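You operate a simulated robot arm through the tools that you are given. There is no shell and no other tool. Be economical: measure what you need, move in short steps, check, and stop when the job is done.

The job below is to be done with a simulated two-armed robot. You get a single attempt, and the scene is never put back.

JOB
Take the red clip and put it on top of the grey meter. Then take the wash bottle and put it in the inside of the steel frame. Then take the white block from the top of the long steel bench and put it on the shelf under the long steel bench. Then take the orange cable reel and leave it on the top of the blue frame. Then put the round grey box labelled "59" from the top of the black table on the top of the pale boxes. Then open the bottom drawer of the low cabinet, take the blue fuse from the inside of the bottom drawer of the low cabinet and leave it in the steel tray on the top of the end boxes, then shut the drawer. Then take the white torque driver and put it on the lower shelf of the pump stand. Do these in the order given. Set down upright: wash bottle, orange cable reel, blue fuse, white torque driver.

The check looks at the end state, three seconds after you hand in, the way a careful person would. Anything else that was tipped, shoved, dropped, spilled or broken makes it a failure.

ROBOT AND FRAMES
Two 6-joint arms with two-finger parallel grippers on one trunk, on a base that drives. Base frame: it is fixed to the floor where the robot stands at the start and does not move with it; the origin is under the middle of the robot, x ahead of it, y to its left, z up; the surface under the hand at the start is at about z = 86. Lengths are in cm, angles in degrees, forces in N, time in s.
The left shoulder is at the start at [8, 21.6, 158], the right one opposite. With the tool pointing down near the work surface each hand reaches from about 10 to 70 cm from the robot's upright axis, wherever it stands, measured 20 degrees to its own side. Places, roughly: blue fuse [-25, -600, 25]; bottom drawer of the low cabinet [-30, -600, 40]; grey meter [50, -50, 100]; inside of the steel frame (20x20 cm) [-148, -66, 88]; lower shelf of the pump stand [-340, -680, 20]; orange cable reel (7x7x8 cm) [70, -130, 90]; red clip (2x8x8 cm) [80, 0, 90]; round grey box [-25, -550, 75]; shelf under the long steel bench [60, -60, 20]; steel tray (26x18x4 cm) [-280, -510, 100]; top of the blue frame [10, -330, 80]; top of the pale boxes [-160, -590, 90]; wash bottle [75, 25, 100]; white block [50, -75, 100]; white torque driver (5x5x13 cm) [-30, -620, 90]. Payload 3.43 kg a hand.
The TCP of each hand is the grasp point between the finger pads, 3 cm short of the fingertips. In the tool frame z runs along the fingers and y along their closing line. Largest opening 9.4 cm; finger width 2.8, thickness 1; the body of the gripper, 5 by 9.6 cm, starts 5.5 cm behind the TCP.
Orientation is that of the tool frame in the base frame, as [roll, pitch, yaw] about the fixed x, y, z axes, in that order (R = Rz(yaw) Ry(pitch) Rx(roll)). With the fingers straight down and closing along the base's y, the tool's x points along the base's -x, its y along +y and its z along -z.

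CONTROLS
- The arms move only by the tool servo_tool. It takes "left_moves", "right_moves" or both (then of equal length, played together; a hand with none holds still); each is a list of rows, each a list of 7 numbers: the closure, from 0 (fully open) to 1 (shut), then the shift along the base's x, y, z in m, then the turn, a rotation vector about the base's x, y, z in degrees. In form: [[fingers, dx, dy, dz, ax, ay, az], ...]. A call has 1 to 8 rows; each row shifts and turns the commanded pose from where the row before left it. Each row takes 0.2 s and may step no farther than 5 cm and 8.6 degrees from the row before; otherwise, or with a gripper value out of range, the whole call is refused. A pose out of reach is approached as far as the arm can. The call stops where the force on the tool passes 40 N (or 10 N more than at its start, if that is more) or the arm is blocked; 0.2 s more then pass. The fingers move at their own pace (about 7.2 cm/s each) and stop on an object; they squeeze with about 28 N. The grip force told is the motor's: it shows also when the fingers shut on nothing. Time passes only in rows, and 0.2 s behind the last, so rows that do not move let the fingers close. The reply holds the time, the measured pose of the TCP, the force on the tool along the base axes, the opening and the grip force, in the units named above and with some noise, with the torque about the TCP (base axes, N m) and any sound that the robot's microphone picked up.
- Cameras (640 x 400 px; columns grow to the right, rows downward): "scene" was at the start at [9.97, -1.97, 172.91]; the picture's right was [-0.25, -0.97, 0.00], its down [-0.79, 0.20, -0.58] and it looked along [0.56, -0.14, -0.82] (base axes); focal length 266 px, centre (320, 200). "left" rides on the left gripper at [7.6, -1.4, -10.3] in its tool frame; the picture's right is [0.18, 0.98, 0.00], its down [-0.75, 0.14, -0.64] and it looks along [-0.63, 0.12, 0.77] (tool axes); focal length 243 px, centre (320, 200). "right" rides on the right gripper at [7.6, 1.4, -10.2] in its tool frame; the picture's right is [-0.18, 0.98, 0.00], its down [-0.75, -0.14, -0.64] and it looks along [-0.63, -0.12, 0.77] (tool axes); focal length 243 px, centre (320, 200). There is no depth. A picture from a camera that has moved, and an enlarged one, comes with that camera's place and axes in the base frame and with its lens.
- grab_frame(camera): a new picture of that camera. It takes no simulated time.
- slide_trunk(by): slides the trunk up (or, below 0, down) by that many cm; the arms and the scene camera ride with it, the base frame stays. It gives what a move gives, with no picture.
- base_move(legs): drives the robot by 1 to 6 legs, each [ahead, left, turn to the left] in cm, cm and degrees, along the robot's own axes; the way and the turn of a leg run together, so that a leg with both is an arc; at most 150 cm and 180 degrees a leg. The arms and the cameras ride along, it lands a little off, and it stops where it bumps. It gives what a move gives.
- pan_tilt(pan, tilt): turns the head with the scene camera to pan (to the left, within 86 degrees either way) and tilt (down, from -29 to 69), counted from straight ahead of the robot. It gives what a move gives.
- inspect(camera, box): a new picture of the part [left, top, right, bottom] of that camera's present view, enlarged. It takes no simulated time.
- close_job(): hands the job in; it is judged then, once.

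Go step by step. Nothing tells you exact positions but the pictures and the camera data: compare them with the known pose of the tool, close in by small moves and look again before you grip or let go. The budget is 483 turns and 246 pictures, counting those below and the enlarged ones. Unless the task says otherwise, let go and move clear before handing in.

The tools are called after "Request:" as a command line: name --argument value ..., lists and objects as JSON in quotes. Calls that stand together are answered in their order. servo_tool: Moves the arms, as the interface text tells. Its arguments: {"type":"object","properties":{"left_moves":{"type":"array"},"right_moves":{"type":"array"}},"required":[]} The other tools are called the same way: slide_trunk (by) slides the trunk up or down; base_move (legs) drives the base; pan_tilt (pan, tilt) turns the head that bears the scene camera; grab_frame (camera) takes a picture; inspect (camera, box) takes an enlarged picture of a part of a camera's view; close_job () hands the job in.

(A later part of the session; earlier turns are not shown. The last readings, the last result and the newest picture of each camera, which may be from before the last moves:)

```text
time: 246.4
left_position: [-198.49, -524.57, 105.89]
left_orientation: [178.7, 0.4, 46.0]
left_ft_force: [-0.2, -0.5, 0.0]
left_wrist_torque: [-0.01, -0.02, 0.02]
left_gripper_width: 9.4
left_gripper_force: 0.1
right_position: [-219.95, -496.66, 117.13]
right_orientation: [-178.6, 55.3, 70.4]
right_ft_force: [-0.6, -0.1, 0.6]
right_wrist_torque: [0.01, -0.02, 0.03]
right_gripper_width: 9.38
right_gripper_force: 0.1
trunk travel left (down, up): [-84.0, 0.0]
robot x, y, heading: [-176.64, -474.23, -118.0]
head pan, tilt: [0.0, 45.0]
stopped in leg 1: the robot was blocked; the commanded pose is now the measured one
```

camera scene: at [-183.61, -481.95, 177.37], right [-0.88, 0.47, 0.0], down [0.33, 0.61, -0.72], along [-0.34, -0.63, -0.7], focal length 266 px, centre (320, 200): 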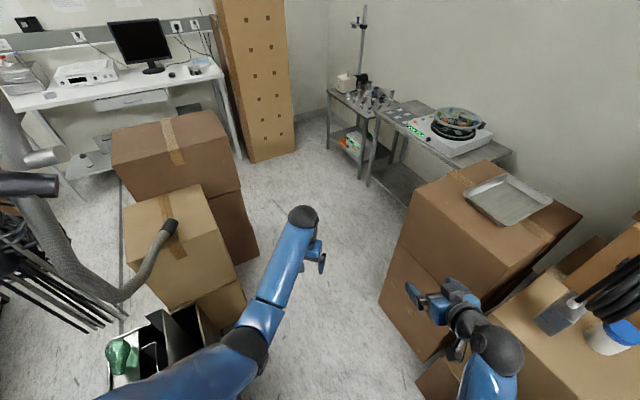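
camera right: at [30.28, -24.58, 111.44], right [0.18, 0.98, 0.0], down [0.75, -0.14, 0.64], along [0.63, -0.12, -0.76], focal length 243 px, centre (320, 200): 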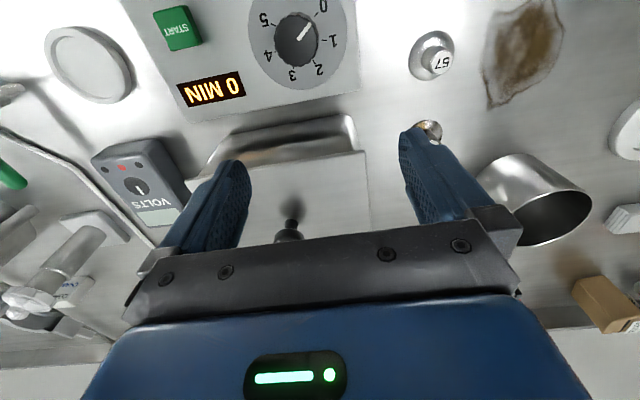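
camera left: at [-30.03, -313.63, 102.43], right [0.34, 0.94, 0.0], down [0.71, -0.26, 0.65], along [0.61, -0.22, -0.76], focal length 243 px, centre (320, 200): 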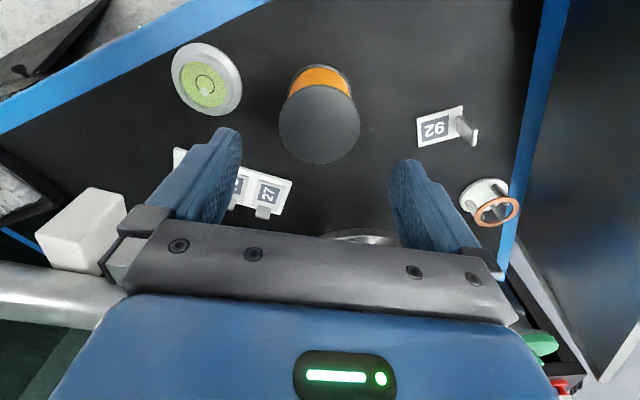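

Request:
base_move --legs '[[-4, 0, 0]]'

Request:
pan_tilt --pan 15 --tilt 68

Request:
grab_frame --camera "scene"

Request:
pan_tilt --pan -25 --tilt 68

Request:
grab_frame --camera "scene"

```text
time: 247.3
left_position: [-197.51, -522.49, 104.96]
left_orientation: [179.0, -0.6, 45.7]
left_ft_force: [-0.2, 0.1, 0.0]
left_wrist_torque: [-0.02, -0.02, -0.01]
left_gripper_width: 9.43
left_gripper_force: 0.1
right_position: [-218.83, -494.67, 116.46]
right_orientation: [-178.8, 54.3, 70.1]
right_ft_force: [0.3, -0.5, 0.4]
right_wrist_torque: [0.01, -0.04, -0.01]
right_gripper_width: 9.41
right_gripper_force: 0.0
trunk travel left (down, up): [-84.0, 0.0]
robot x, y, heading: [-175.05, -471.21, -118.2]
head pan, tilt: [0.0, 45.0]
```

```text
time: 248.2
left_position: [-197.34, -522.51, 105.09]
left_orientation: [179.0, -0.5, 45.7]
left_ft_force: [0.2, 0.0, -0.3]
left_wrist_torque: [0.0, 0.0, 0.0]
left_gripper_width: 9.38
left_gripper_force: 0.0
right_position: [-218.72, -494.61, 116.61]
right_orientation: [-178.7, 54.5, 70.0]
right_ft_force: [-0.6, -1.4, 0.4]
right_wrist_torque: [0.02, 0.01, -0.01]
right_gripper_width: 9.4
right_gripper_force: 0.1
trunk travel left (down, up): [-84.0, 0.0]
robot x, y, heading: [-175.16, -470.86, -118.5]
head pan, tilt: [15.0, 68.0]
```

```text
140 pictures are left
camera scene: at [-177.87, -479.43, 174.39], right [-0.97, 0.23, 0.0], down [0.21, 0.9, -0.37], along [-0.09, -0.36, -0.93], focal length 266 px, centre (320, 200)
```

scene: 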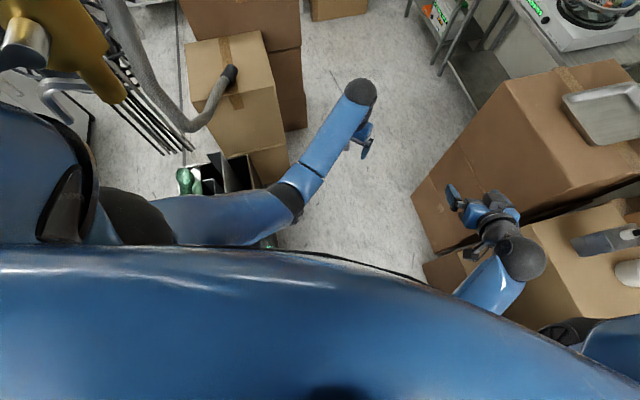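

```text
time: 249.2
left_position: [-197.24, -522.28, 105.13]
left_orientation: [179.0, -0.5, 45.7]
left_ft_force: [-0.5, -0.7, -0.6]
left_wrist_torque: [-0.04, -0.01, 0.01]
left_gripper_width: 9.39
left_gripper_force: 0.2
right_position: [-218.72, -494.46, 116.59]
right_orientation: [-178.4, 54.6, 70.0]
right_ft_force: [-0.1, -0.5, 0.5]
right_wrist_torque: [-0.02, -0.04, 0.0]
right_gripper_width: 9.4
right_gripper_force: 0.0
trunk travel left (down, up): [-84.0, 0.0]
robot x, y, heading: [-174.92, -471.16, -118.2]
head pan, tilt: [-25.0, 68.0]
```

```text
139 pictures are left
camera scene: at [-180.97, -477.1, 174.4], right [-0.6, 0.8, 0.0], down [0.74, 0.55, -0.37], along [-0.3, -0.22, -0.93], focal length 266 px, centre (320, 200)
```

scene: 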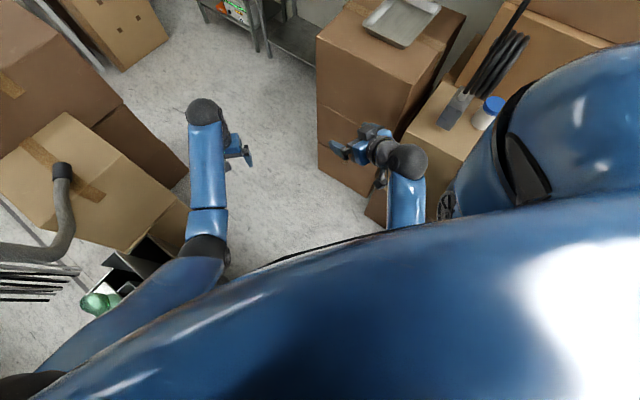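

Looking up-left, a hanging gold pipe near [-145, -511] (down to z≈135) is what my left shoulder hits, not the base. I'll lower the trunk by 44 cm to pass beneath it.

Request:
slide_trunk --by -40

Request:
pan_tilt --pan 40 --tilt 0

Request:
grab_frame --camera "scene"

```text
time: 253.1
left_position: [-197.24, -522.18, 65.14]
left_orientation: [178.9, -0.4, 45.7]
left_ft_force: [0.7, -0.5, -0.6]
left_wrist_torque: [0.01, -0.02, -0.05]
left_gripper_width: 9.41
left_gripper_force: 0.0
right_position: [-218.56, -494.44, 76.61]
right_orientation: [-178.6, 54.5, 70.2]
right_ft_force: [0.0, -0.8, -0.3]
right_wrist_torque: [-0.01, 0.01, -0.01]
right_gripper_width: 9.38
right_gripper_force: 0.2
trunk travel left (down, up): [-44.0, 40.0]
robot x, y, heading: [-175.49, -470.95, -118.1]
head pan, tilt: [-25.0, 68.0]
```

```text
time: 254.5
left_position: [-197.29, -522.18, 65.14]
left_orientation: [179.0, -0.4, 45.7]
left_ft_force: [-0.2, 0.4, 0.1]
left_wrist_torque: [0.01, -0.05, 0.04]
left_gripper_width: 9.4
left_gripper_force: 0.1
right_position: [-218.63, -494.49, 76.61]
right_orientation: [-178.5, 54.4, 70.1]
right_ft_force: [0.0, -0.7, 0.4]
right_wrist_torque: [0.0, 0.02, -0.01]
right_gripper_width: 9.39
right_gripper_force: 0.1
trunk travel left (down, up): [-44.0, 40.0]
robot x, y, heading: [-175.0, -470.86, -118.2]
head pan, tilt: [40.0, 0.0]
```

```text
138 pictures are left
camera scene: at [-174.6, -482.53, 144.3], right [-0.98, -0.2, 0.0], down [0.0, 0.0, -1.0], along [0.2, -0.98, 0.0], focal length 266 px, centre (320, 200)
```

scene: 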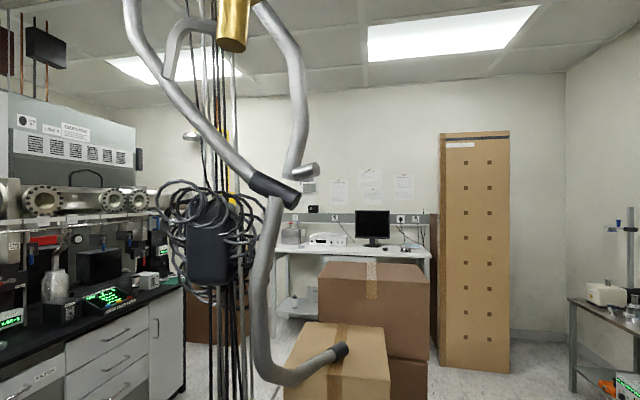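

The hoses below z≈133 hang only near [-150, -540], so with the trunk low I can pass. Continue slowly.

Request:
base_move --legs '[[15, -1, 0]]'

Request:
base_move --legs '[[20, -2, 0]]'

Request:
grab_frame --camera "scene"

```text
time: 255.9
left_position: [-205.5, -535.23, 64.99]
left_orientation: [179.0, -0.3, 45.8]
left_ft_force: [-0.2, -0.3, -0.9]
left_wrist_torque: [0.0, 0.0, -0.03]
left_gripper_width: 9.4
left_gripper_force: 0.1
right_position: [-226.85, -507.38, 76.71]
right_orientation: [-178.6, 54.4, 70.0]
right_ft_force: [0.2, 0.1, 0.0]
right_wrist_torque: [0.01, -0.03, 0.01]
right_gripper_width: 9.41
right_gripper_force: 0.1
trunk travel left (down, up): [-44.0, 40.0]
robot x, y, heading: [-183.09, -483.74, -118.5]
head pan, tilt: [40.0, 0.0]
```

```text
time: 257.5
left_position: [-217.4, -552.71, 65.17]
left_orientation: [179.0, -0.4, 45.4]
left_ft_force: [-0.7, -0.3, 0.6]
left_wrist_torque: [0.0, 0.01, -0.03]
left_gripper_width: 9.4
left_gripper_force: 0.1
right_position: [-238.66, -524.9, 76.61]
right_orientation: [-178.6, 54.6, 69.9]
right_ft_force: [-0.3, -1.5, 0.0]
right_wrist_torque: [0.0, 0.01, -0.01]
right_gripper_width: 9.38
right_gripper_force: 0.1
trunk travel left (down, up): [-44.0, 40.0]
robot x, y, heading: [-195.16, -501.03, -118.6]
head pan, tilt: [40.0, 0.0]
```

```text
137 pictures are left
camera scene: at [-194.53, -513.12, 144.31], right [-0.98, -0.2, 0.0], down [0.0, 0.0, -1.0], along [0.2, -0.98, 0.0], focal length 266 px, centre (320, 200)
```

scene: 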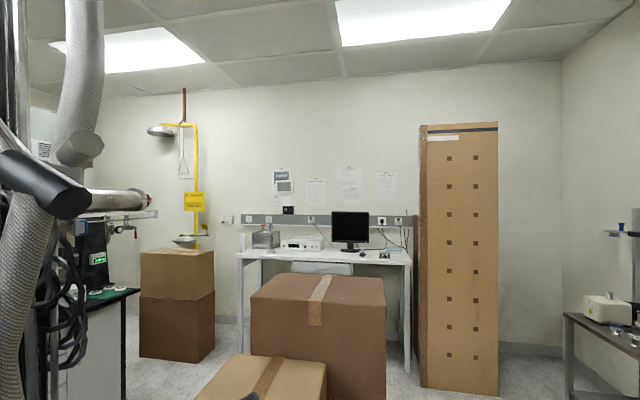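

Passed. Continue down the corridor to open floor, then raise the trunk.

Request:
base_move --legs '[[60, 3, 0]]'

Request:
slide_trunk --by 40

Request:
pan_tilt --pan 10 --tilt 30

Request:
grab_frame --camera "scene"

Request:
pan_tilt --pan -60 --tilt 30

Request:
grab_frame --camera "scene"

```text
time: 260.9
left_position: [-241.93, -607.18, 65.07]
left_orientation: [179.0, -0.4, 46.4]
left_ft_force: [-0.7, -0.6, 0.3]
left_wrist_torque: [0.01, 0.03, -0.04]
left_gripper_width: 9.41
left_gripper_force: 0.1
right_position: [-263.67, -579.66, 76.67]
right_orientation: [-178.6, 54.5, 70.7]
right_ft_force: [-0.5, -0.5, -0.2]
right_wrist_torque: [0.0, 0.01, 0.03]
right_gripper_width: 9.38
right_gripper_force: 0.1
trunk travel left (down, up): [-44.0, 40.0]
robot x, y, heading: [-220.34, -555.51, -117.5]
head pan, tilt: [40.0, 0.0]
```

```text
time: 264.7
left_position: [-242.09, -607.23, 105.16]
left_orientation: [179.0, -0.4, 46.5]
left_ft_force: [-0.3, 1.2, 0.8]
left_wrist_torque: [-0.04, -0.04, -0.03]
left_gripper_width: 9.39
left_gripper_force: 0.0
right_position: [-263.76, -579.65, 116.71]
right_orientation: [-178.6, 54.5, 70.7]
right_ft_force: [0.9, -0.4, -0.2]
right_wrist_torque: [0.0, -0.02, -0.02]
right_gripper_width: 9.42
right_gripper_force: 0.1
trunk travel left (down, up): [-84.0, 0.0]
robot x, y, heading: [-220.29, -555.71, -117.3]
head pan, tilt: [40.0, 0.0]
```

```text
time: 265.7
left_position: [-242.16, -607.15, 105.08]
left_orientation: [179.0, -0.4, 46.4]
left_ft_force: [0.0, 0.5, -0.1]
left_wrist_torque: [0.04, 0.0, 0.02]
left_gripper_width: 9.41
left_gripper_force: 0.0
right_position: [-263.86, -579.66, 116.52]
right_orientation: [-178.6, 54.6, 70.7]
right_ft_force: [0.1, 0.8, -0.5]
right_wrist_torque: [0.01, 0.02, -0.04]
right_gripper_width: 9.39
right_gripper_force: 0.1
trunk travel left (down, up): [-84.0, 0.0]
robot x, y, heading: [-220.13, -555.65, -117.6]
head pan, tilt: [10.0, 30.0]
```

```text
136 pictures are left
camera scene: at [-224.47, -567.02, 179.48], right [-0.95, 0.3, 0.0], down [0.15, 0.48, -0.87], along [-0.26, -0.83, -0.5], focal length 266 px, centre (320, 200)
```

scene: 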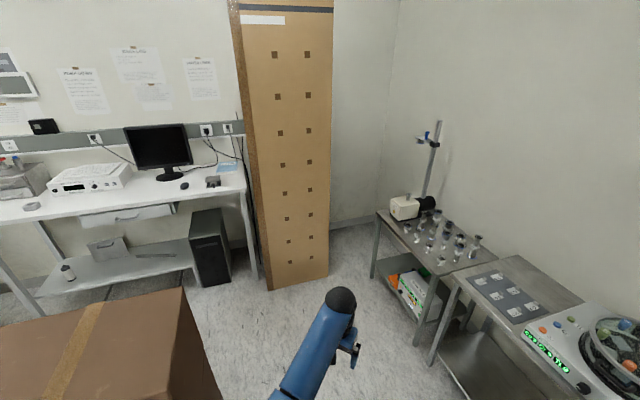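

```text
time: 267.1
left_position: [-242.04, -607.17, 105.13]
left_orientation: [179.0, -0.4, 46.5]
left_ft_force: [0.1, -0.9, 0.5]
left_wrist_torque: [0.02, 0.02, 0.01]
left_gripper_width: 9.42
left_gripper_force: 0.1
right_position: [-263.79, -579.64, 116.62]
right_orientation: [-178.6, 54.4, 70.7]
right_ft_force: [1.0, 0.1, -0.2]
right_wrist_torque: [-0.03, -0.01, 0.0]
right_gripper_width: 9.42
right_gripper_force: 0.1
trunk travel left (down, up): [-84.0, 0.0]
robot x, y, heading: [-220.01, -555.79, -117.8]
head pan, tilt: [-60.0, 30.0]
```

```text
135 pictures are left
camera scene: at [-230.76, -558.77, 179.48], right [-0.04, 1.0, 0.0], down [0.5, 0.02, -0.87], along [-0.87, -0.04, -0.5], focal length 266 px, centre (320, 200)
```

scene: 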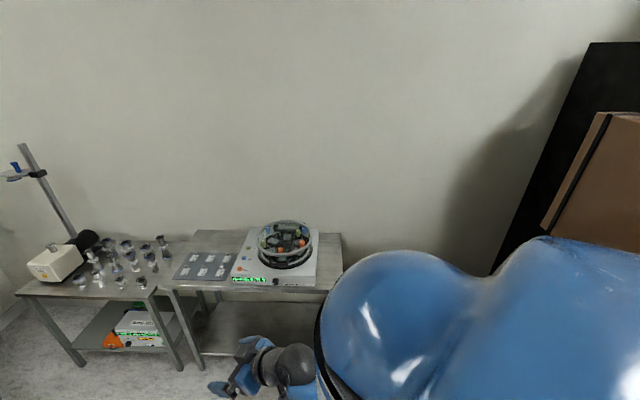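

Open floor ahead. I'll go round the brown box: waypoints with partial turns so that the hands stay clear.

Request:
base_move --legs '[[77.6, 35, 0], [0, 0, 31]]'

Request:
base_move --legs '[[49, 37, 0], [0, 0, 86]]'

Request:
pan_tilt --pan 20 --tilt 30

Request:
grab_frame --camera "scene"

```text
time: 270.2
left_position: [-246.17, -658.58, 107.31]
left_orientation: [178.1, 1.6, 51.3]
left_ft_force: [-0.2, 2.0, 1.1]
left_wrist_torque: [-0.08, -0.06, -0.01]
left_gripper_width: 9.4
left_gripper_force: 0.1
right_position: [-270.16, -634.52, 119.86]
right_orientation: [-175.1, 59.1, 80.8]
right_ft_force: [-0.2, 2.0, -1.4]
right_wrist_torque: [-0.1, 0.0, 0.04]
right_gripper_width: 9.4
right_gripper_force: 0.0
trunk travel left (down, up): [-84.0, 0.0]
robot x, y, heading: [-229.6, -609.02, -112.7]
head pan, tilt: [-60.0, 30.0]
stopped in leg 1: the robot was blocked; the commanded pose is now the measured one
```

```text
time: 272.2
left_position: [-239.91, -686.81, 106.46]
left_orientation: [178.4, 1.0, 57.5]
left_ft_force: [-0.9, 1.1, -0.1]
left_wrist_torque: [-0.08, -0.02, 0.02]
left_gripper_width: 9.38
left_gripper_force: 0.0
right_position: [-266.28, -665.62, 119.12]
right_orientation: [-175.4, 58.2, 86.7]
right_ft_force: [0.4, 1.3, 0.6]
right_wrist_torque: [-0.03, 0.01, 0.01]
right_gripper_width: 9.4
right_gripper_force: 0.1
trunk travel left (down, up): [-84.0, 0.0]
robot x, y, heading: [-229.02, -634.51, -106.6]
head pan, tilt: [-60.0, 30.0]
stopped in leg 1: the robot was blocked; the commanded pose is now the measured one
```

```text
time: 273.8
left_position: [-239.92, -688.05, 105.76]
left_orientation: [178.8, 0.3, 57.6]
left_ft_force: [-0.1, 0.3, -0.2]
left_wrist_torque: [0.0, -0.01, 0.0]
left_gripper_width: 9.37
left_gripper_force: 0.1
right_position: [-266.27, -667.1, 118.74]
right_orientation: [-175.3, 57.4, 86.6]
right_ft_force: [-0.8, 0.0, -0.3]
right_wrist_torque: [-0.01, 0.02, -0.03]
right_gripper_width: 9.44
right_gripper_force: 0.1
trunk travel left (down, up): [-84.0, 0.0]
robot x, y, heading: [-229.37, -634.75, -106.5]
head pan, tilt: [20.0, 30.0]
```

```text
134 pictures are left
camera scene: at [-229.4, -646.73, 179.48], right [-1.0, -0.07, 0.0], down [-0.03, 0.5, -0.87], along [0.06, -0.86, -0.5], focal length 266 px, centre (320, 200)
```

scene: 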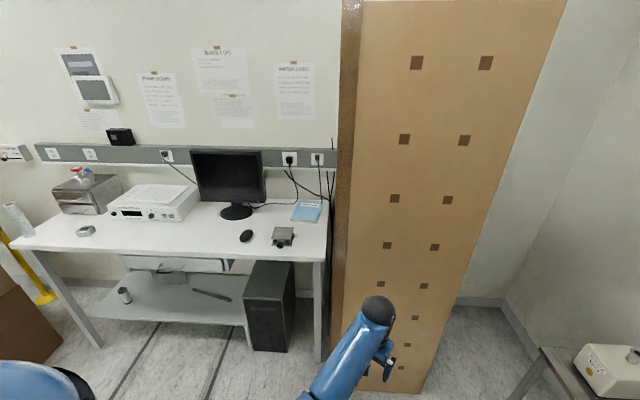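

I bumped something on the left—probably the brown box. I'll look at it before moving further.

Request:
pan_tilt --pan 75 --tilt 45

Request:
grab_frame --camera "scene"

```text
time: 275.0
left_position: [-239.93, -688.1, 105.85]
left_orientation: [178.8, 0.3, 57.6]
left_ft_force: [0.3, 0.2, -0.2]
left_wrist_torque: [-0.02, 0.0, 0.02]
left_gripper_width: 9.43
left_gripper_force: 0.0
right_position: [-266.43, -666.98, 118.62]
right_orientation: [-175.5, 57.5, 86.6]
right_ft_force: [0.9, 0.7, 0.2]
right_wrist_torque: [-0.01, 0.01, -0.02]
right_gripper_width: 9.39
right_gripper_force: 0.0
trunk travel left (down, up): [-84.0, 0.0]
robot x, y, heading: [-228.99, -634.78, -106.1]
head pan, tilt: [75.0, 45.0]
```

```text
133 pictures are left
camera scene: at [-223.04, -641.88, 177.22], right [-0.52, -0.85, 0.0], down [-0.6, 0.37, -0.71], along [0.6, -0.37, -0.71], focal length 266 px, centre (320, 200)
```

scene: 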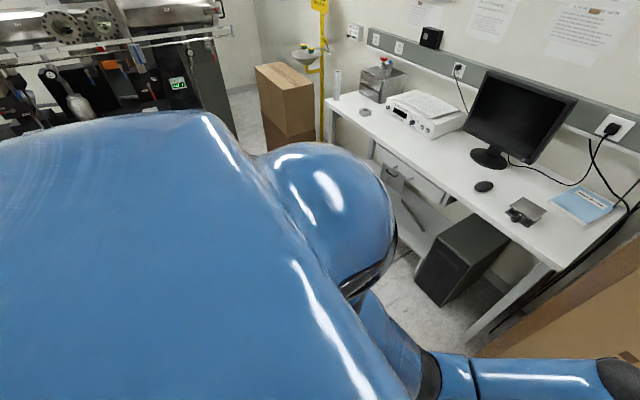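

Request:
base_move --legs '[[0, -8, 0]]'

Request:
base_move --legs '[[0, 0, 18]]'

```text
time: 276.1
left_position: [-246.76, -686.24, 105.65]
left_orientation: [179.2, 0.4, 57.6]
left_ft_force: [0.6, -0.8, -0.1]
left_wrist_torque: [0.04, 0.04, 0.02]
left_gripper_width: 9.42
left_gripper_force: 0.1
right_position: [-273.17, -665.06, 118.97]
right_orientation: [-174.4, 57.3, 87.4]
right_ft_force: [0.6, 0.3, -0.4]
right_wrist_torque: [0.05, 0.03, -0.07]
right_gripper_width: 9.39
right_gripper_force: 0.1
trunk travel left (down, up): [-84.0, 0.0]
robot x, y, heading: [-236.92, -632.63, -106.4]
head pan, tilt: [75.0, 45.0]
```

```text
time: 277.5
left_position: [-230.25, -686.61, 105.76]
left_orientation: [178.7, 0.2, 75.9]
left_ft_force: [0.1, -0.4, 0.6]
left_wrist_torque: [0.0, 0.0, 0.04]
left_gripper_width: 9.41
left_gripper_force: 0.0
right_position: [-262.02, -674.91, 118.84]
right_orientation: [-175.4, 57.5, 105.0]
right_ft_force: [0.0, -0.1, 0.9]
right_wrist_torque: [0.01, -0.02, 0.03]
right_gripper_width: 9.42
right_gripper_force: 0.1
trunk travel left (down, up): [-84.0, 0.0]
robot x, y, heading: [-237.01, -632.54, -88.0]
head pan, tilt: [75.0, 45.0]
```

Request:
servo_tool --left_moves '[[0, 0.02, 0.035, -0.01, 0, 0, 0], [0, 0.02, 0.035, -0.01, 0, 0, 0], [0, 0.02, 0.035, -0.01, 0, 0, 0], [0, 0.01, 0.035, -0.01, 0, 0, 0]]'

Request:
base_move --legs '[[30, 0, 0]]'

Request:
pan_tilt --pan 65 --tilt 50

Request:
grab_frame --camera "scene"

```text
time: 278.5
left_position: [-223.35, -672.62, 101.89]
left_orientation: [178.8, 0.5, 75.8]
left_ft_force: [0.1, 0.6, 0.1]
left_wrist_torque: [-0.02, -0.03, -0.02]
left_gripper_width: 9.39
left_gripper_force: 0.0
right_position: [-261.97, -674.64, 118.65]
right_orientation: [-175.3, 57.5, 104.9]
right_ft_force: [-0.5, -0.3, -0.9]
right_wrist_torque: [0.0, 0.0, -0.05]
right_gripper_width: 9.41
right_gripper_force: 0.0
trunk travel left (down, up): [-84.0, 0.0]
robot x, y, heading: [-236.81, -632.11, -87.9]
head pan, tilt: [75.0, 45.0]
```

```text
time: 280.5
left_position: [-222.31, -702.29, 101.95]
left_orientation: [178.7, 0.4, 75.7]
left_ft_force: [0.3, 0.0, 0.6]
left_wrist_torque: [0.0, 0.01, -0.03]
left_gripper_width: 9.39
left_gripper_force: 0.0
right_position: [-261.09, -704.24, 118.96]
right_orientation: [-175.3, 57.6, 104.9]
right_ft_force: [-0.2, -0.2, 0.0]
right_wrist_torque: [-0.04, 0.01, 0.0]
right_gripper_width: 9.36
right_gripper_force: 0.0
trunk travel left (down, up): [-84.0, 0.0]
robot x, y, heading: [-236.0, -662.24, -88.2]
head pan, tilt: [75.0, 45.0]
```

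```text
time: 281.2
left_position: [-222.29, -702.42, 101.81]
left_orientation: [178.8, 0.2, 75.8]
left_ft_force: [-0.8, -0.4, 0.4]
left_wrist_torque: [0.01, -0.03, 0.02]
left_gripper_width: 9.41
left_gripper_force: 0.0
right_position: [-261.12, -704.45, 118.73]
right_orientation: [-175.3, 57.5, 104.9]
right_ft_force: [1.8, -0.3, 0.7]
right_wrist_torque: [0.01, 0.01, 0.01]
right_gripper_width: 9.38
right_gripper_force: 0.0
trunk travel left (down, up): [-84.0, 0.0]
robot x, y, heading: [-235.65, -662.29, -88.2]
head pan, tilt: [65.0, 50.0]
```

```text
132 pictures are left
camera scene: at [-228.63, -668.27, 176.53], right [-0.39, -0.92, 0.0], down [-0.7, 0.3, -0.64], along [0.59, -0.25, -0.77], focal length 266 px, centre (320, 200)
```

scene: 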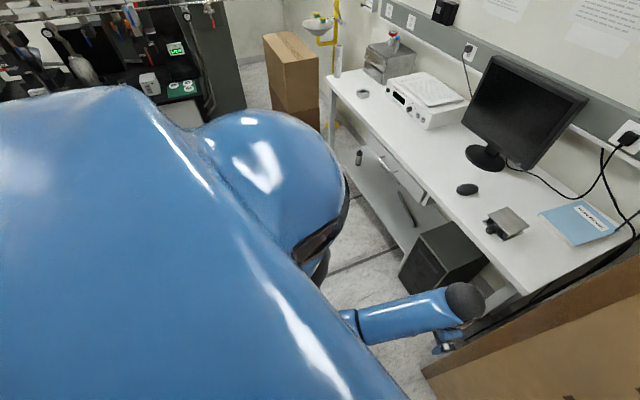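

Request:
servo_tool --right_moves '[[0, 0, 0.045, -0.015, 0, 0, 0], [0, 0, 0.045, -0.015, 0, 0, 0], [0, 0, 0.045, -0.015, 0, 0, 0]]'

```text
time: 281.8
left_position: [-222.22, -702.37, 101.94]
left_orientation: [178.9, 0.3, 75.8]
left_ft_force: [0.2, -0.6, 0.1]
left_wrist_torque: [0.0, 0.03, 0.0]
left_gripper_width: 9.4
left_gripper_force: 0.1
right_position: [-258.26, -705.3, 122.63]
right_orientation: [-151.2, 64.1, 138.6]
right_ft_force: [-0.9, 0.6, 0.8]
right_wrist_torque: [0.01, 0.01, -0.03]
right_gripper_width: 9.41
right_gripper_force: 0.1
right hand out of reach, approached as far as the arm can: row 1, 2
trunk travel left (down, up): [-84.0, 0.0]
robot x, y, heading: [-235.93, -661.95, -88.0]
head pan, tilt: [65.0, 50.0]
stopped in row 2 (right hand): the arm was blocked; the commanded pose is now the measured one
```

Request:
servo_tool --right_moves '[[0, 0, 0.014, -0.02, 7.56, 0.39, -2.77], [0, 0, 0.014, -0.02, 7.56, 0.39, -2.77], [0, 0, 0.014, -0.02, 7.56, 0.39, -2.77], [0, 0, 0.014, -0.02, 7.56, 0.39, -2.77], [0, 0, 0.014, -0.02, 7.56, 0.39, -2.77], [0, 0, 0.014, -0.02, 7.56, 0.39, -2.77], [0, 0, 0.014, -0.02, 7.56, 0.39, -2.77], [0, 0, 0.014, -0.02, 7.56, 0.39, -2.77]]'

```text
time: 283.6
left_position: [-222.38, -702.62, 101.88]
left_orientation: [178.8, 0.3, 75.8]
left_ft_force: [0.1, 0.0, 0.4]
left_wrist_torque: [0.0, -0.01, 0.0]
left_gripper_width: 9.41
left_gripper_force: 0.0
right_position: [-258.57, -694.77, 105.65]
right_orientation: [-179.6, 7.3, 94.4]
right_ft_force: [-0.7, 0.3, 0.3]
right_wrist_torque: [-0.02, -0.01, 0.05]
right_gripper_width: 9.39
right_gripper_force: 0.2
right hand out of reach, approached as far as the arm can: row 1, 2
trunk travel left (down, up): [-84.0, 0.0]
robot x, y, heading: [-235.68, -662.01, -88.0]
head pan, tilt: [65.0, 50.0]
```

Request:
servo_tool --right_moves '[[0, 0.02, 0.03, -0.02, 7.0, 0, 0], [0, 0.02, 0.03, -0.02, 0, 0, 0], [0, 0, 0.02, 0, 0, 0, 0]]'

Request:
base_move --legs '[[26, 0, 0]]'

```text
time: 284.4
left_position: [-222.35, -702.38, 101.84]
left_orientation: [178.8, 0.3, 75.7]
left_ft_force: [-0.1, 0.0, 1.1]
left_wrist_torque: [-0.04, 0.0, -0.01]
left_gripper_width: 9.4
left_gripper_force: 0.0
right_position: [-254.78, -686.56, 101.78]
right_orientation: [179.7, 0.6, 94.6]
right_ft_force: [0.1, -0.6, 0.1]
right_wrist_torque: [-0.01, 0.03, -0.02]
right_gripper_width: 9.43
right_gripper_force: 0.0
trunk travel left (down, up): [-84.0, 0.0]
robot x, y, heading: [-235.94, -662.13, -88.1]
head pan, tilt: [65.0, 50.0]
```

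```text
time: 286.3
left_position: [-221.36, -728.73, 101.93]
left_orientation: [178.7, 0.5, 75.9]
left_ft_force: [0.1, 0.6, -0.3]
left_wrist_torque: [-0.04, -0.03, -0.01]
left_gripper_width: 9.4
left_gripper_force: 0.1
right_position: [-253.98, -713.0, 101.95]
right_orientation: [179.8, 0.7, 94.5]
right_ft_force: [0.0, 0.4, -0.8]
right_wrist_torque: [-0.02, -0.03, 0.05]
right_gripper_width: 9.4
right_gripper_force: 0.1
trunk travel left (down, up): [-84.0, 0.0]
robot x, y, heading: [-234.99, -688.98, -88.5]
head pan, tilt: [65.0, 50.0]
```

Request:
base_move --legs '[[1, 50, 0]]'

Request:
pan_tilt --pan 80 --tilt 40

Request:
grab_frame --camera "scene"

```text
time: 289.2
left_position: [-171.83, -728.69, 101.95]
left_orientation: [178.7, 0.3, 75.3]
left_ft_force: [-0.4, 0.6, 0.3]
left_wrist_torque: [0.02, -0.01, 0.03]
left_gripper_width: 9.4
left_gripper_force: 0.0
right_position: [-204.28, -712.64, 101.65]
right_orientation: [179.7, 0.5, 93.9]
right_ft_force: [-0.5, -0.1, -0.4]
right_wrist_torque: [0.0, -0.02, 0.03]
right_gripper_width: 9.4
right_gripper_force: 0.1
trunk travel left (down, up): [-84.0, 0.0]
robot x, y, heading: [-184.59, -688.02, -88.9]
head pan, tilt: [65.0, 50.0]
```

```text
time: 290.0
left_position: [-171.67, -728.71, 101.72]
left_orientation: [178.9, 0.3, 75.3]
left_ft_force: [-0.5, -0.1, -0.2]
left_wrist_torque: [-0.01, 0.01, 0.0]
left_gripper_width: 9.41
left_gripper_force: 0.0
right_position: [-204.15, -712.67, 101.75]
right_orientation: [179.8, 0.5, 93.9]
right_ft_force: [0.5, 0.3, 0.1]
right_wrist_torque: [-0.03, -0.04, 0.0]
right_gripper_width: 9.4
right_gripper_force: 0.0
trunk travel left (down, up): [-84.0, 0.0]
robot x, y, heading: [-185.0, -687.99, -88.8]
head pan, tilt: [80.0, 40.0]
```

```text
131 pictures are left
camera scene: at [-176.42, -692.76, 177.94], right [-0.15, -0.99, 0.0], down [-0.64, 0.1, -0.77], along [0.76, -0.11, -0.64], focal length 266 px, centre (320, 200)
```

scene: 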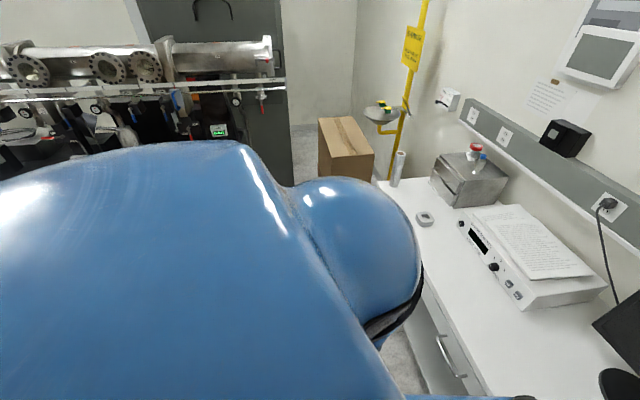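

Request:
base_move --legs '[[0, 70, 0]]'

Request:
base_move --legs '[[0, 0, 89]]'

Request:
pan_tilt --pan 30 --tilt 35

Request:
grab_frame --camera "scene"

```text
time: 293.8
left_position: [-101.56, -726.79, 101.83]
left_orientation: [178.7, 0.2, 75.4]
left_ft_force: [-0.4, -0.6, 0.4]
left_wrist_torque: [0.0, -0.01, -0.01]
left_gripper_width: 9.4
left_gripper_force: 0.0
right_position: [-134.19, -710.87, 101.8]
right_orientation: [179.7, 0.5, 94.2]
right_ft_force: [0.7, 0.1, -0.9]
right_wrist_torque: [-0.02, 0.0, -0.01]
right_gripper_width: 9.4
right_gripper_force: 0.1
trunk travel left (down, up): [-84.0, 0.0]
robot x, y, heading: [-114.92, -686.21, -88.4]
head pan, tilt: [80.0, 40.0]
```

```text
time: 298.1
left_position: [-74.85, -672.01, 101.87]
left_orientation: [178.7, 0.3, 167.2]
left_ft_force: [0.4, 0.2, 0.5]
left_wrist_torque: [0.03, -0.02, 0.03]
left_gripper_width: 9.39
left_gripper_force: 0.1
right_position: [-89.83, -705.03, 101.83]
right_orientation: [179.8, 0.5, -174.0]
right_ft_force: [0.1, -0.9, -0.7]
right_wrist_torque: [-0.02, 0.01, 0.02]
right_gripper_width: 9.41
right_gripper_force: 0.1
trunk travel left (down, up): [-84.0, 0.0]
robot x, y, heading: [-114.64, -686.28, 3.2]
head pan, tilt: [80.0, 40.0]
```

```text
time: 299.3
left_position: [-74.91, -672.02, 101.89]
left_orientation: [178.7, 0.3, 167.3]
left_ft_force: [0.4, -0.9, 0.1]
left_wrist_torque: [-0.01, -0.01, 0.05]
left_gripper_width: 9.38
left_gripper_force: 0.0
right_position: [-89.82, -704.92, 101.78]
right_orientation: [179.8, 0.5, -174.1]
right_ft_force: [0.0, -0.2, -0.1]
right_wrist_torque: [-0.03, 0.0, -0.02]
right_gripper_width: 9.37
right_gripper_force: 0.0
trunk travel left (down, up): [-84.0, 0.0]
robot x, y, heading: [-115.03, -686.33, 3.5]
head pan, tilt: [30.0, 35.0]
```

```text
130 pictures are left
camera scene: at [-104.44, -681.58, 178.7], right [0.55, -0.84, 0.0], down [-0.48, -0.32, -0.82], along [0.68, 0.45, -0.57], focal length 266 px, centre (320, 200)
```

scene: 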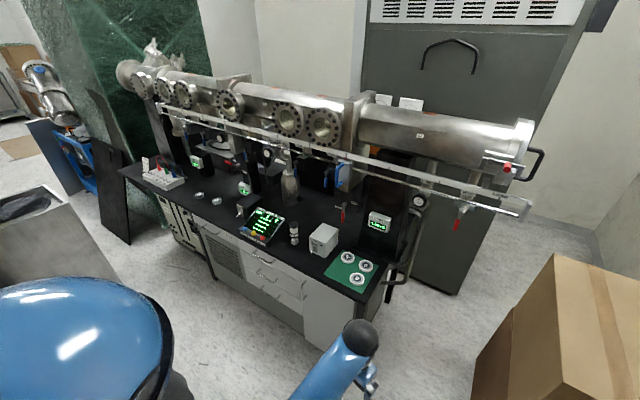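

Request:
inspect --camera "scene" --box '[110, 130, 290, 260]'

Request:
inspect --camera "scene" --box '[220, 170, 420, 340]'

```text
3.08 times, centred on (200, 195) of scene
camera zoom: at [-104.44, -681.58, 178.7], right [0.55, -0.84, 0.0], down [-0.48, -0.32, -0.82], along [0.68, 0.45, -0.57], focal length 819 px, centre (689, 215)
```

zoom: 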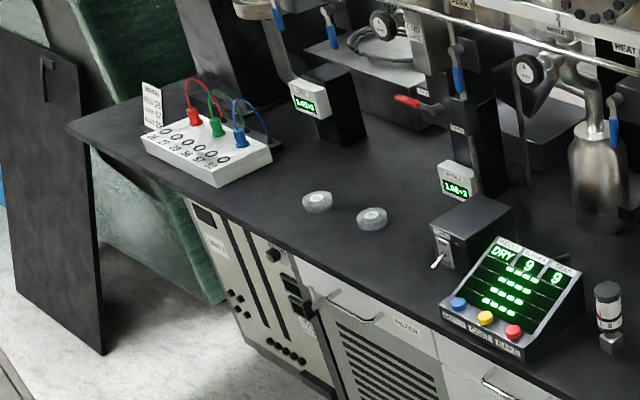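

```text
2.35 times, centred on (320, 255) of scene
camera zoom: at [-104.44, -681.58, 178.7], right [0.55, -0.84, 0.0], down [-0.48, -0.32, -0.82], along [0.68, 0.45, -0.57], focal length 626 px, centre (320, 71)
```

zoom: 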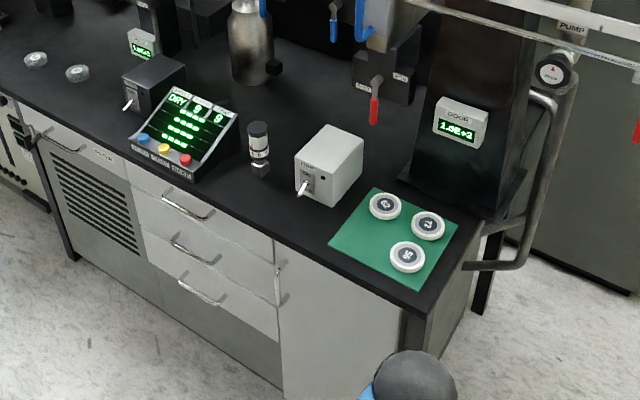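

The table is now in view: two round grey tins near [-23, -535], the torque driver near [-21, -610], three drawers below. I'll move closer to read the labels.

Request:
base_move --legs '[[29, 85, -3]]'

Request:
pan_tilt --pan 35 --tilt 40

Request:
grab_frame --camera "scene"

```text
time: 304.0
left_position: [-48.86, -588.92, 101.89]
left_orientation: [178.8, 0.3, 165.3]
left_ft_force: [-0.1, 0.9, -0.7]
left_wrist_torque: [0.04, -0.01, 0.0]
left_gripper_width: 9.39
left_gripper_force: 0.1
right_position: [-65.08, -621.36, 101.85]
right_orientation: [179.7, 0.5, -176.1]
right_ft_force: [-0.2, -0.4, 0.7]
right_wrist_torque: [0.0, 0.04, 0.01]
right_gripper_width: 9.4
right_gripper_force: 0.0
trunk travel left (down, up): [-84.0, 0.0]
robot x, y, heading: [-88.97, -601.95, 1.2]
head pan, tilt: [30.0, 35.0]
```

```text
time: 304.6
left_position: [-48.97, -588.89, 101.83]
left_orientation: [178.8, 0.3, 165.1]
left_ft_force: [-0.4, -0.4, -0.4]
left_wrist_torque: [0.0, 0.03, 0.01]
left_gripper_width: 9.39
left_gripper_force: 0.1
right_position: [-65.03, -621.3, 101.73]
right_orientation: [179.8, 0.6, -176.1]
right_ft_force: [0.4, -0.1, -0.7]
right_wrist_torque: [-0.01, 0.05, -0.02]
right_gripper_width: 9.4
right_gripper_force: 0.1
trunk travel left (down, up): [-84.0, 0.0]
robot x, y, heading: [-89.41, -601.75, 1.4]
head pan, tilt: [35.0, 40.0]
```

```text
127 pictures are left
camera scene: at [-79.48, -597.04, 177.95], right [0.59, -0.81, 0.0], down [-0.52, -0.38, -0.77], along [0.62, 0.45, -0.64], focal length 266 px, centre (320, 200)
```

scene: 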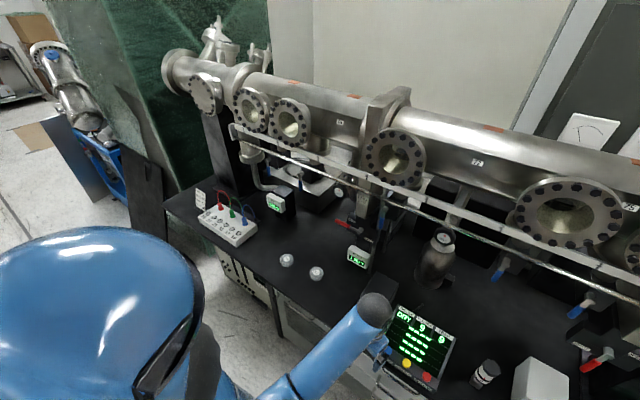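

Request:
inspect --camera "scene" --box '[260, 240, 340, 290]'

Request:
inspect --camera "scene" --box '[180, 140, 400, 300]'

```text
8.00 times, centred on (300, 265) of scene
camera zoom: at [-79.48, -597.04, 177.95], right [0.59, -0.81, 0.0], down [-0.52, -0.38, -0.77], along [0.62, 0.45, -0.64], focal length 2130 px, centre (480, -320)
```

zoom: 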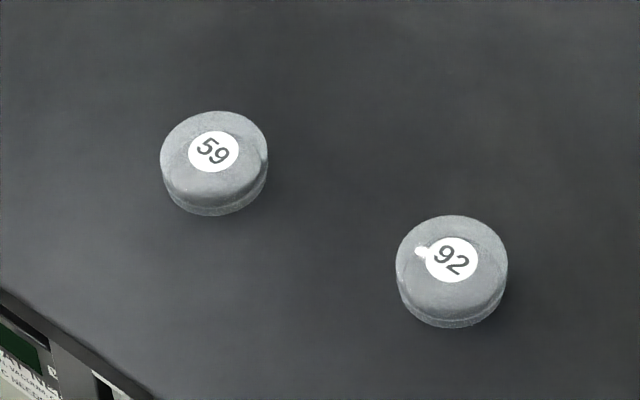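

```text
2.50 times, centred on (290, 220) of scene
camera zoom: at [-79.48, -597.04, 177.95], right [0.59, -0.81, 0.0], down [-0.52, -0.38, -0.77], along [0.62, 0.45, -0.64], focal length 666 px, centre (395, 150)
```

zoom: 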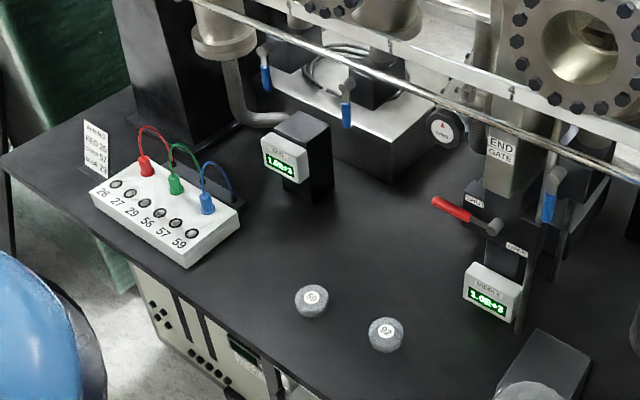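

The tin "59" is the one farther left, near [-27, -540]; a rail above it at z≈136 leaves room. I'll shift left ~38 cm and stretch the left hand over it.

Request:
base_move --legs '[[-1, 36, -1]]'

Request:
servo_tool --left_moves '[[0, 0.03, 0.01, 0.005, 0, 0, 2], [0, 0.03, 0.01, 0.005, 0, 0, 2], [0, 0.03, 0.01, 0.005, 0, 0, 2], [0, 0.02, 0.005, 0, 0, 0, 2]]'

Request:
grab_frame --camera "left"

Request:
grab_frame --camera "scene"

```text
time: 306.5
left_position: [-50.05, -563.53, 102.14]
left_orientation: [178.4, 0.5, 165.8]
left_ft_force: [-0.4, 0.2, 0.8]
left_wrist_torque: [0.04, -0.05, 0.0]
left_gripper_width: 9.41
left_gripper_force: 0.0
right_position: [-65.94, -596.15, 101.84]
right_orientation: [179.6, 0.7, -175.6]
right_ft_force: [-0.3, -1.3, 0.5]
right_wrist_torque: [0.05, -0.04, -0.02]
right_gripper_width: 9.39
right_gripper_force: 0.1
trunk travel left (down, up): [-84.0, 0.0]
robot x, y, heading: [-90.29, -576.43, 1.9]
head pan, tilt: [35.0, 40.0]
stopped in leg 1: the robot was blocked; the commanded pose is now the measured one
```

```text
time: 307.5
left_position: [-38.47, -559.12, 103.16]
left_orientation: [178.9, 0.3, 173.8]
left_ft_force: [0.0, 0.6, 0.1]
left_wrist_torque: [-0.02, 0.05, -0.02]
left_gripper_width: 9.38
left_gripper_force: 0.1
right_position: [-65.25, -595.36, 101.68]
right_orientation: [179.9, 0.4, -175.4]
right_ft_force: [-0.2, 0.6, -0.2]
right_wrist_torque: [0.01, 0.0, -0.02]
right_gripper_width: 9.41
right_gripper_force: 0.0
trunk travel left (down, up): [-84.0, 0.0]
robot x, y, heading: [-89.61, -576.77, 1.7]
head pan, tilt: [35.0, 40.0]
```

```text
124 pictures are left
camera left: at [-46.19, -559.9, 113.27], right [-0.08, 1.0, 0.02], down [0.76, 0.05, 0.65], along [0.64, 0.06, -0.76], focal length 243 px, centre (320, 200)
```

left: 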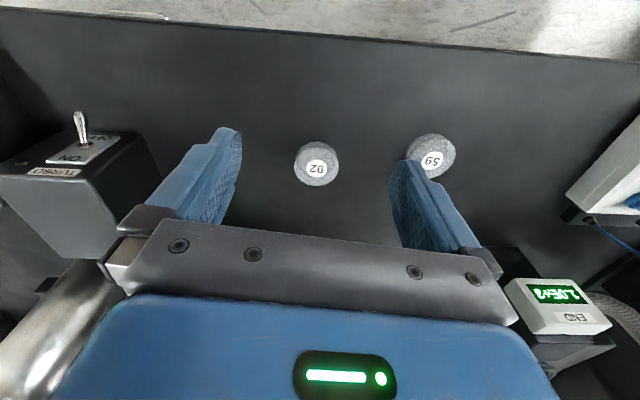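

```text
123 pictures are left
camera scene: at [-79.75, -571.08, 177.91], right [0.6, -0.8, 0.0], down [-0.52, -0.39, -0.76], along [0.61, 0.46, -0.65], focal length 266 px, centre (320, 200)
```

scene: 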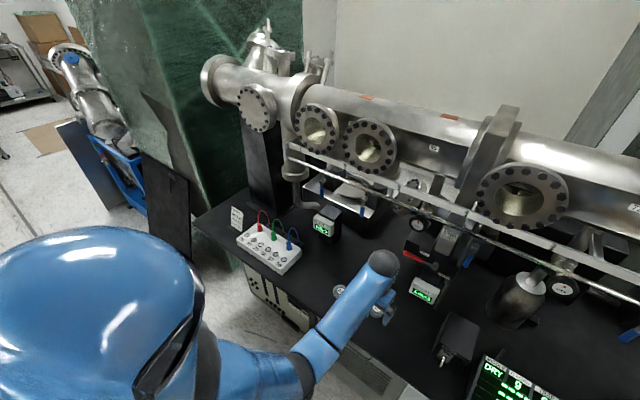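

Request:
slide_trunk --by -12

Request:
servo_tool --left_moves '[[0, 0.01, 0.045, 0, 0, 0, 0], [0, 0.01, 0.045, 0, 0, 0, 0], [0, 0.02, 0.04, 0, 0, 0, 0], [0, 0.03, 0.04, 0, 0, 0, 0], [0, 0.03, 0.02, 0, 0, 0, 0], [0, 0, 0, 0, 0, 0, 0]]'

Request:
grab_frame --camera "left"

```text
time: 309.0
left_position: [-38.69, -559.29, 91.33]
left_orientation: [178.8, 0.4, 173.8]
left_ft_force: [0.5, 0.3, 0.6]
left_wrist_torque: [0.02, -0.01, -0.01]
left_gripper_width: 9.42
left_gripper_force: 0.0
right_position: [-65.39, -595.53, 89.79]
right_orientation: [179.8, 0.5, -175.5]
right_ft_force: [-0.2, 0.0, -0.2]
right_wrist_torque: [0.0, 0.02, 0.0]
right_gripper_width: 9.4
right_gripper_force: 0.0
trunk travel left (down, up): [-72.0, 12.0]
robot x, y, heading: [-89.84, -576.26, 2.0]
head pan, tilt: [35.0, 40.0]
```

```text
time: 310.4
left_position: [-28.28, -540.05, 91.22]
left_orientation: [178.8, 0.2, 173.9]
left_ft_force: [0.0, 0.0, -0.4]
left_wrist_torque: [0.02, -0.05, 0.01]
left_gripper_width: 9.42
left_gripper_force: 0.1
right_position: [-65.42, -595.58, 89.85]
right_orientation: [179.7, 0.5, -175.6]
right_ft_force: [0.1, -0.5, 0.2]
right_wrist_torque: [-0.02, 0.0, 0.02]
right_gripper_width: 9.41
right_gripper_force: 0.1
trunk travel left (down, up): [-72.0, 12.0]
robot x, y, heading: [-90.05, -576.45, 1.8]
head pan, tilt: [35.0, 40.0]
```

```text
122 pictures are left
camera left: at [-36.11, -540.88, 101.33], right [-0.08, 1.0, 0.02], down [0.76, 0.04, 0.65], along [0.65, 0.07, -0.76], focal length 243 px, centre (320, 200)
```

left: 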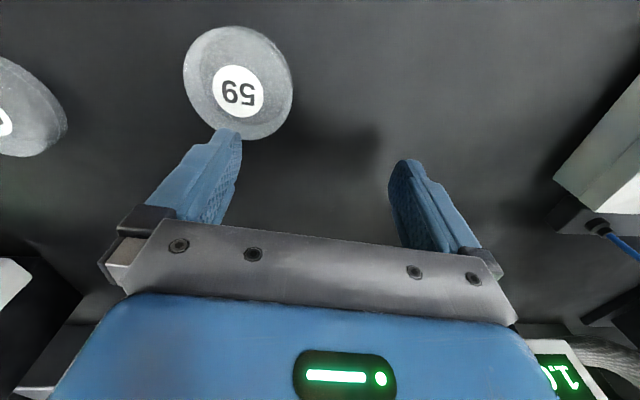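

Two left-camera rays put the tin's top at z≈88, centre [-32, -544.6] (so the table is at z≈85). I correct and lower carefully.

Request:
servo_tool --left_moves '[[0, 0, 0, 0.02, 0, 0, 0], [0, -0.038, -0.02, 0, 0, 0, 0], [0, 0, -0.025, 0, 0, 0, 0], [0, 0, 0, 0, 0, 0, 0]]'

Request:
grab_frame --camera "left"

```text
time: 311.4
left_position: [-32.04, -545.03, 93.01]
left_orientation: [178.8, 0.2, 173.8]
left_ft_force: [0.0, 0.3, 0.1]
left_wrist_torque: [0.0, 0.02, 0.03]
left_gripper_width: 9.41
left_gripper_force: 0.0
right_position: [-65.26, -595.59, 89.85]
right_orientation: [179.8, 0.3, -175.7]
right_ft_force: [-0.5, -0.3, 0.2]
right_wrist_torque: [-0.02, 0.04, 0.03]
right_gripper_width: 9.41
right_gripper_force: 0.0
trunk travel left (down, up): [-72.0, 12.0]
robot x, y, heading: [-89.95, -576.23, 1.9]
head pan, tilt: [35.0, 40.0]
```

```text
121 pictures are left
camera left: at [-39.86, -545.78, 103.16], right [-0.08, 1.0, 0.02], down [0.76, 0.05, 0.65], along [0.64, 0.06, -0.76], focal length 243 px, centre (320, 200)
```

left: 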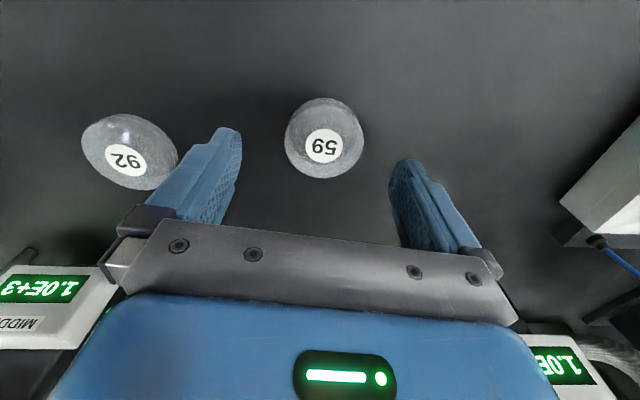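

Request:
servo_tool --left_moves '[[0, 0.003, 0.004, 0, 0, 0, 0], [0, 0, 0, 0, 0, 0, 0]]'

Request:
slide_trunk --by -4

Request:
grab_frame --camera "left"

```text
time: 312.0
left_position: [-31.94, -544.52, 93.21]
left_orientation: [178.8, 0.4, 173.8]
left_ft_force: [-0.5, 0.0, -0.8]
left_wrist_torque: [0.0, -0.04, 0.02]
left_gripper_width: 9.37
left_gripper_force: 0.1
right_position: [-65.37, -595.52, 89.83]
right_orientation: [179.7, 0.4, -175.6]
right_ft_force: [-0.2, -0.6, 1.1]
right_wrist_torque: [0.0, -0.01, 0.02]
right_gripper_width: 9.43
right_gripper_force: 0.0
trunk travel left (down, up): [-72.0, 12.0]
robot x, y, heading: [-89.67, -576.43, 2.0]
head pan, tilt: [35.0, 40.0]
```

```text
time: 312.8
left_position: [-32.0, -544.66, 89.22]
left_orientation: [178.7, 0.3, 173.8]
left_ft_force: [-0.1, 0.2, 0.3]
left_wrist_torque: [0.0, 0.0, 0.0]
left_gripper_width: 9.39
left_gripper_force: 0.0
right_position: [-65.34, -595.51, 85.81]
right_orientation: [179.8, 0.6, -175.6]
right_ft_force: [0.3, -0.7, -0.7]
right_wrist_torque: [-0.02, -0.01, -0.02]
right_gripper_width: 9.38
right_gripper_force: 0.1
trunk travel left (down, up): [-68.0, 16.0]
robot x, y, heading: [-90.05, -576.39, 2.0]
head pan, tilt: [35.0, 40.0]
```

```text
120 pictures are left
camera left: at [-39.81, -545.32, 99.36], right [-0.08, 1.0, 0.02], down [0.76, 0.04, 0.65], along [0.65, 0.07, -0.76], focal length 243 px, centre (320, 200)
```

left: 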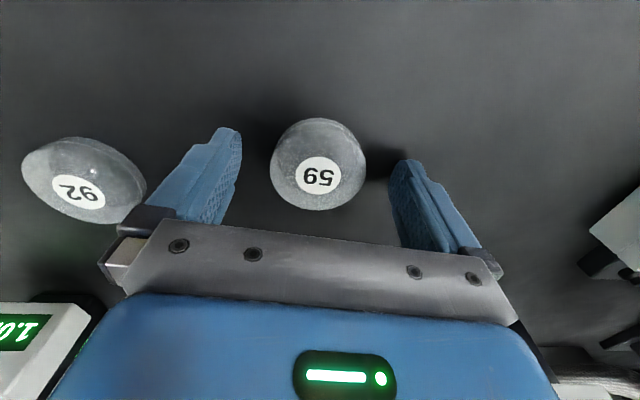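

Request:
slide_trunk --by -1.2

Request:
servo_tool --left_moves '[[0.4, 0, 0, 0, 0, 0, 0], [0.8, 0, 0, 0, 0, 0, 0], [1, 0, 0, 0, 0, 0, 0], [1, 0, 0, 0, 0, 0, 0], [1, 0, 0, 0, 0, 0, 0]]'

Request:
slide_trunk --by 8

Request:
grab_frame --camera "left"

```text
time: 313.3
left_position: [-32.02, -544.5, 89.13]
left_orientation: [178.9, 0.5, 173.6]
left_ft_force: [-22.3, -5.2, 25.7]
left_wrist_torque: [-1.48, 1.22, -1.02]
left_gripper_width: 9.4
left_gripper_force: 0.2
right_position: [-65.59, -595.66, 85.04]
right_orientation: [179.7, 0.7, -175.5]
right_ft_force: [0.2, 1.4, -0.9]
right_wrist_torque: [0.0, 0.03, 0.02]
right_gripper_width: 9.39
right_gripper_force: 0.0
trunk travel left (down, up): [-67.1, 16.9]
robot x, y, heading: [-90.08, -576.21, 1.9]
head pan, tilt: [35.0, 40.0]
stopped: the force on the tool passed its limit at 42 N (the readings are from after the stop); the commanded pose is now the measured one
```

```text
time: 314.5
left_position: [-31.72, -544.72, 89.06]
left_orientation: [178.6, 1.1, 173.7]
left_ft_force: [3.3, -15.8, 20.8]
left_wrist_torque: [-1.09, 0.15, 0.29]
left_gripper_width: 5.46
left_gripper_force: 28.1
right_position: [-65.49, -595.76, 84.89]
right_orientation: [179.7, 0.6, -175.7]
right_ft_force: [0.3, -0.1, 0.1]
right_wrist_torque: [-0.02, -0.01, -0.01]
right_gripper_width: 9.39
right_gripper_force: 0.0
trunk travel left (down, up): [-67.1, 16.9]
robot x, y, heading: [-89.86, -576.27, 2.2]
head pan, tilt: [35.0, 40.0]
```

```text
time: 315.6
left_position: [-31.67, -544.45, 96.84]
left_orientation: [178.7, 0.8, 173.8]
left_ft_force: [0.3, 0.6, -0.6]
left_wrist_torque: [0.02, -0.01, 0.01]
left_gripper_width: 5.43
left_gripper_force: 27.9
right_position: [-65.44, -595.51, 92.89]
right_orientation: [179.7, 0.5, -175.5]
right_ft_force: [0.0, 0.0, -0.2]
right_wrist_torque: [0.04, 0.02, 0.0]
right_gripper_width: 9.4
right_gripper_force: 0.2
trunk travel left (down, up): [-75.1, 8.9]
robot x, y, heading: [-89.96, -576.33, 2.1]
head pan, tilt: [35.0, 40.0]
```

```text
119 pictures are left
camera left: at [-39.57, -545.17, 106.87], right [-0.08, 1.0, 0.02], down [0.75, 0.04, 0.66], along [0.65, 0.06, -0.75], focal length 243 px, centre (320, 200)
```

left: 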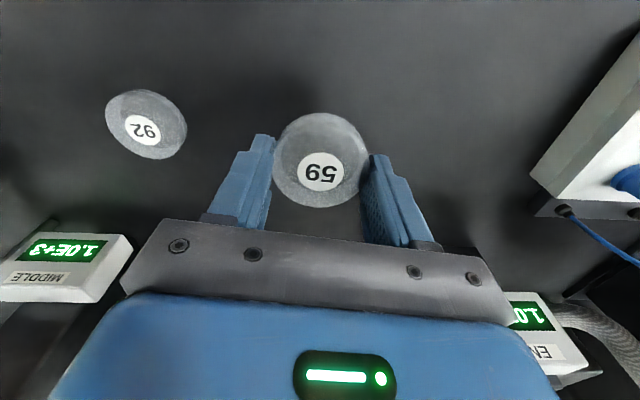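

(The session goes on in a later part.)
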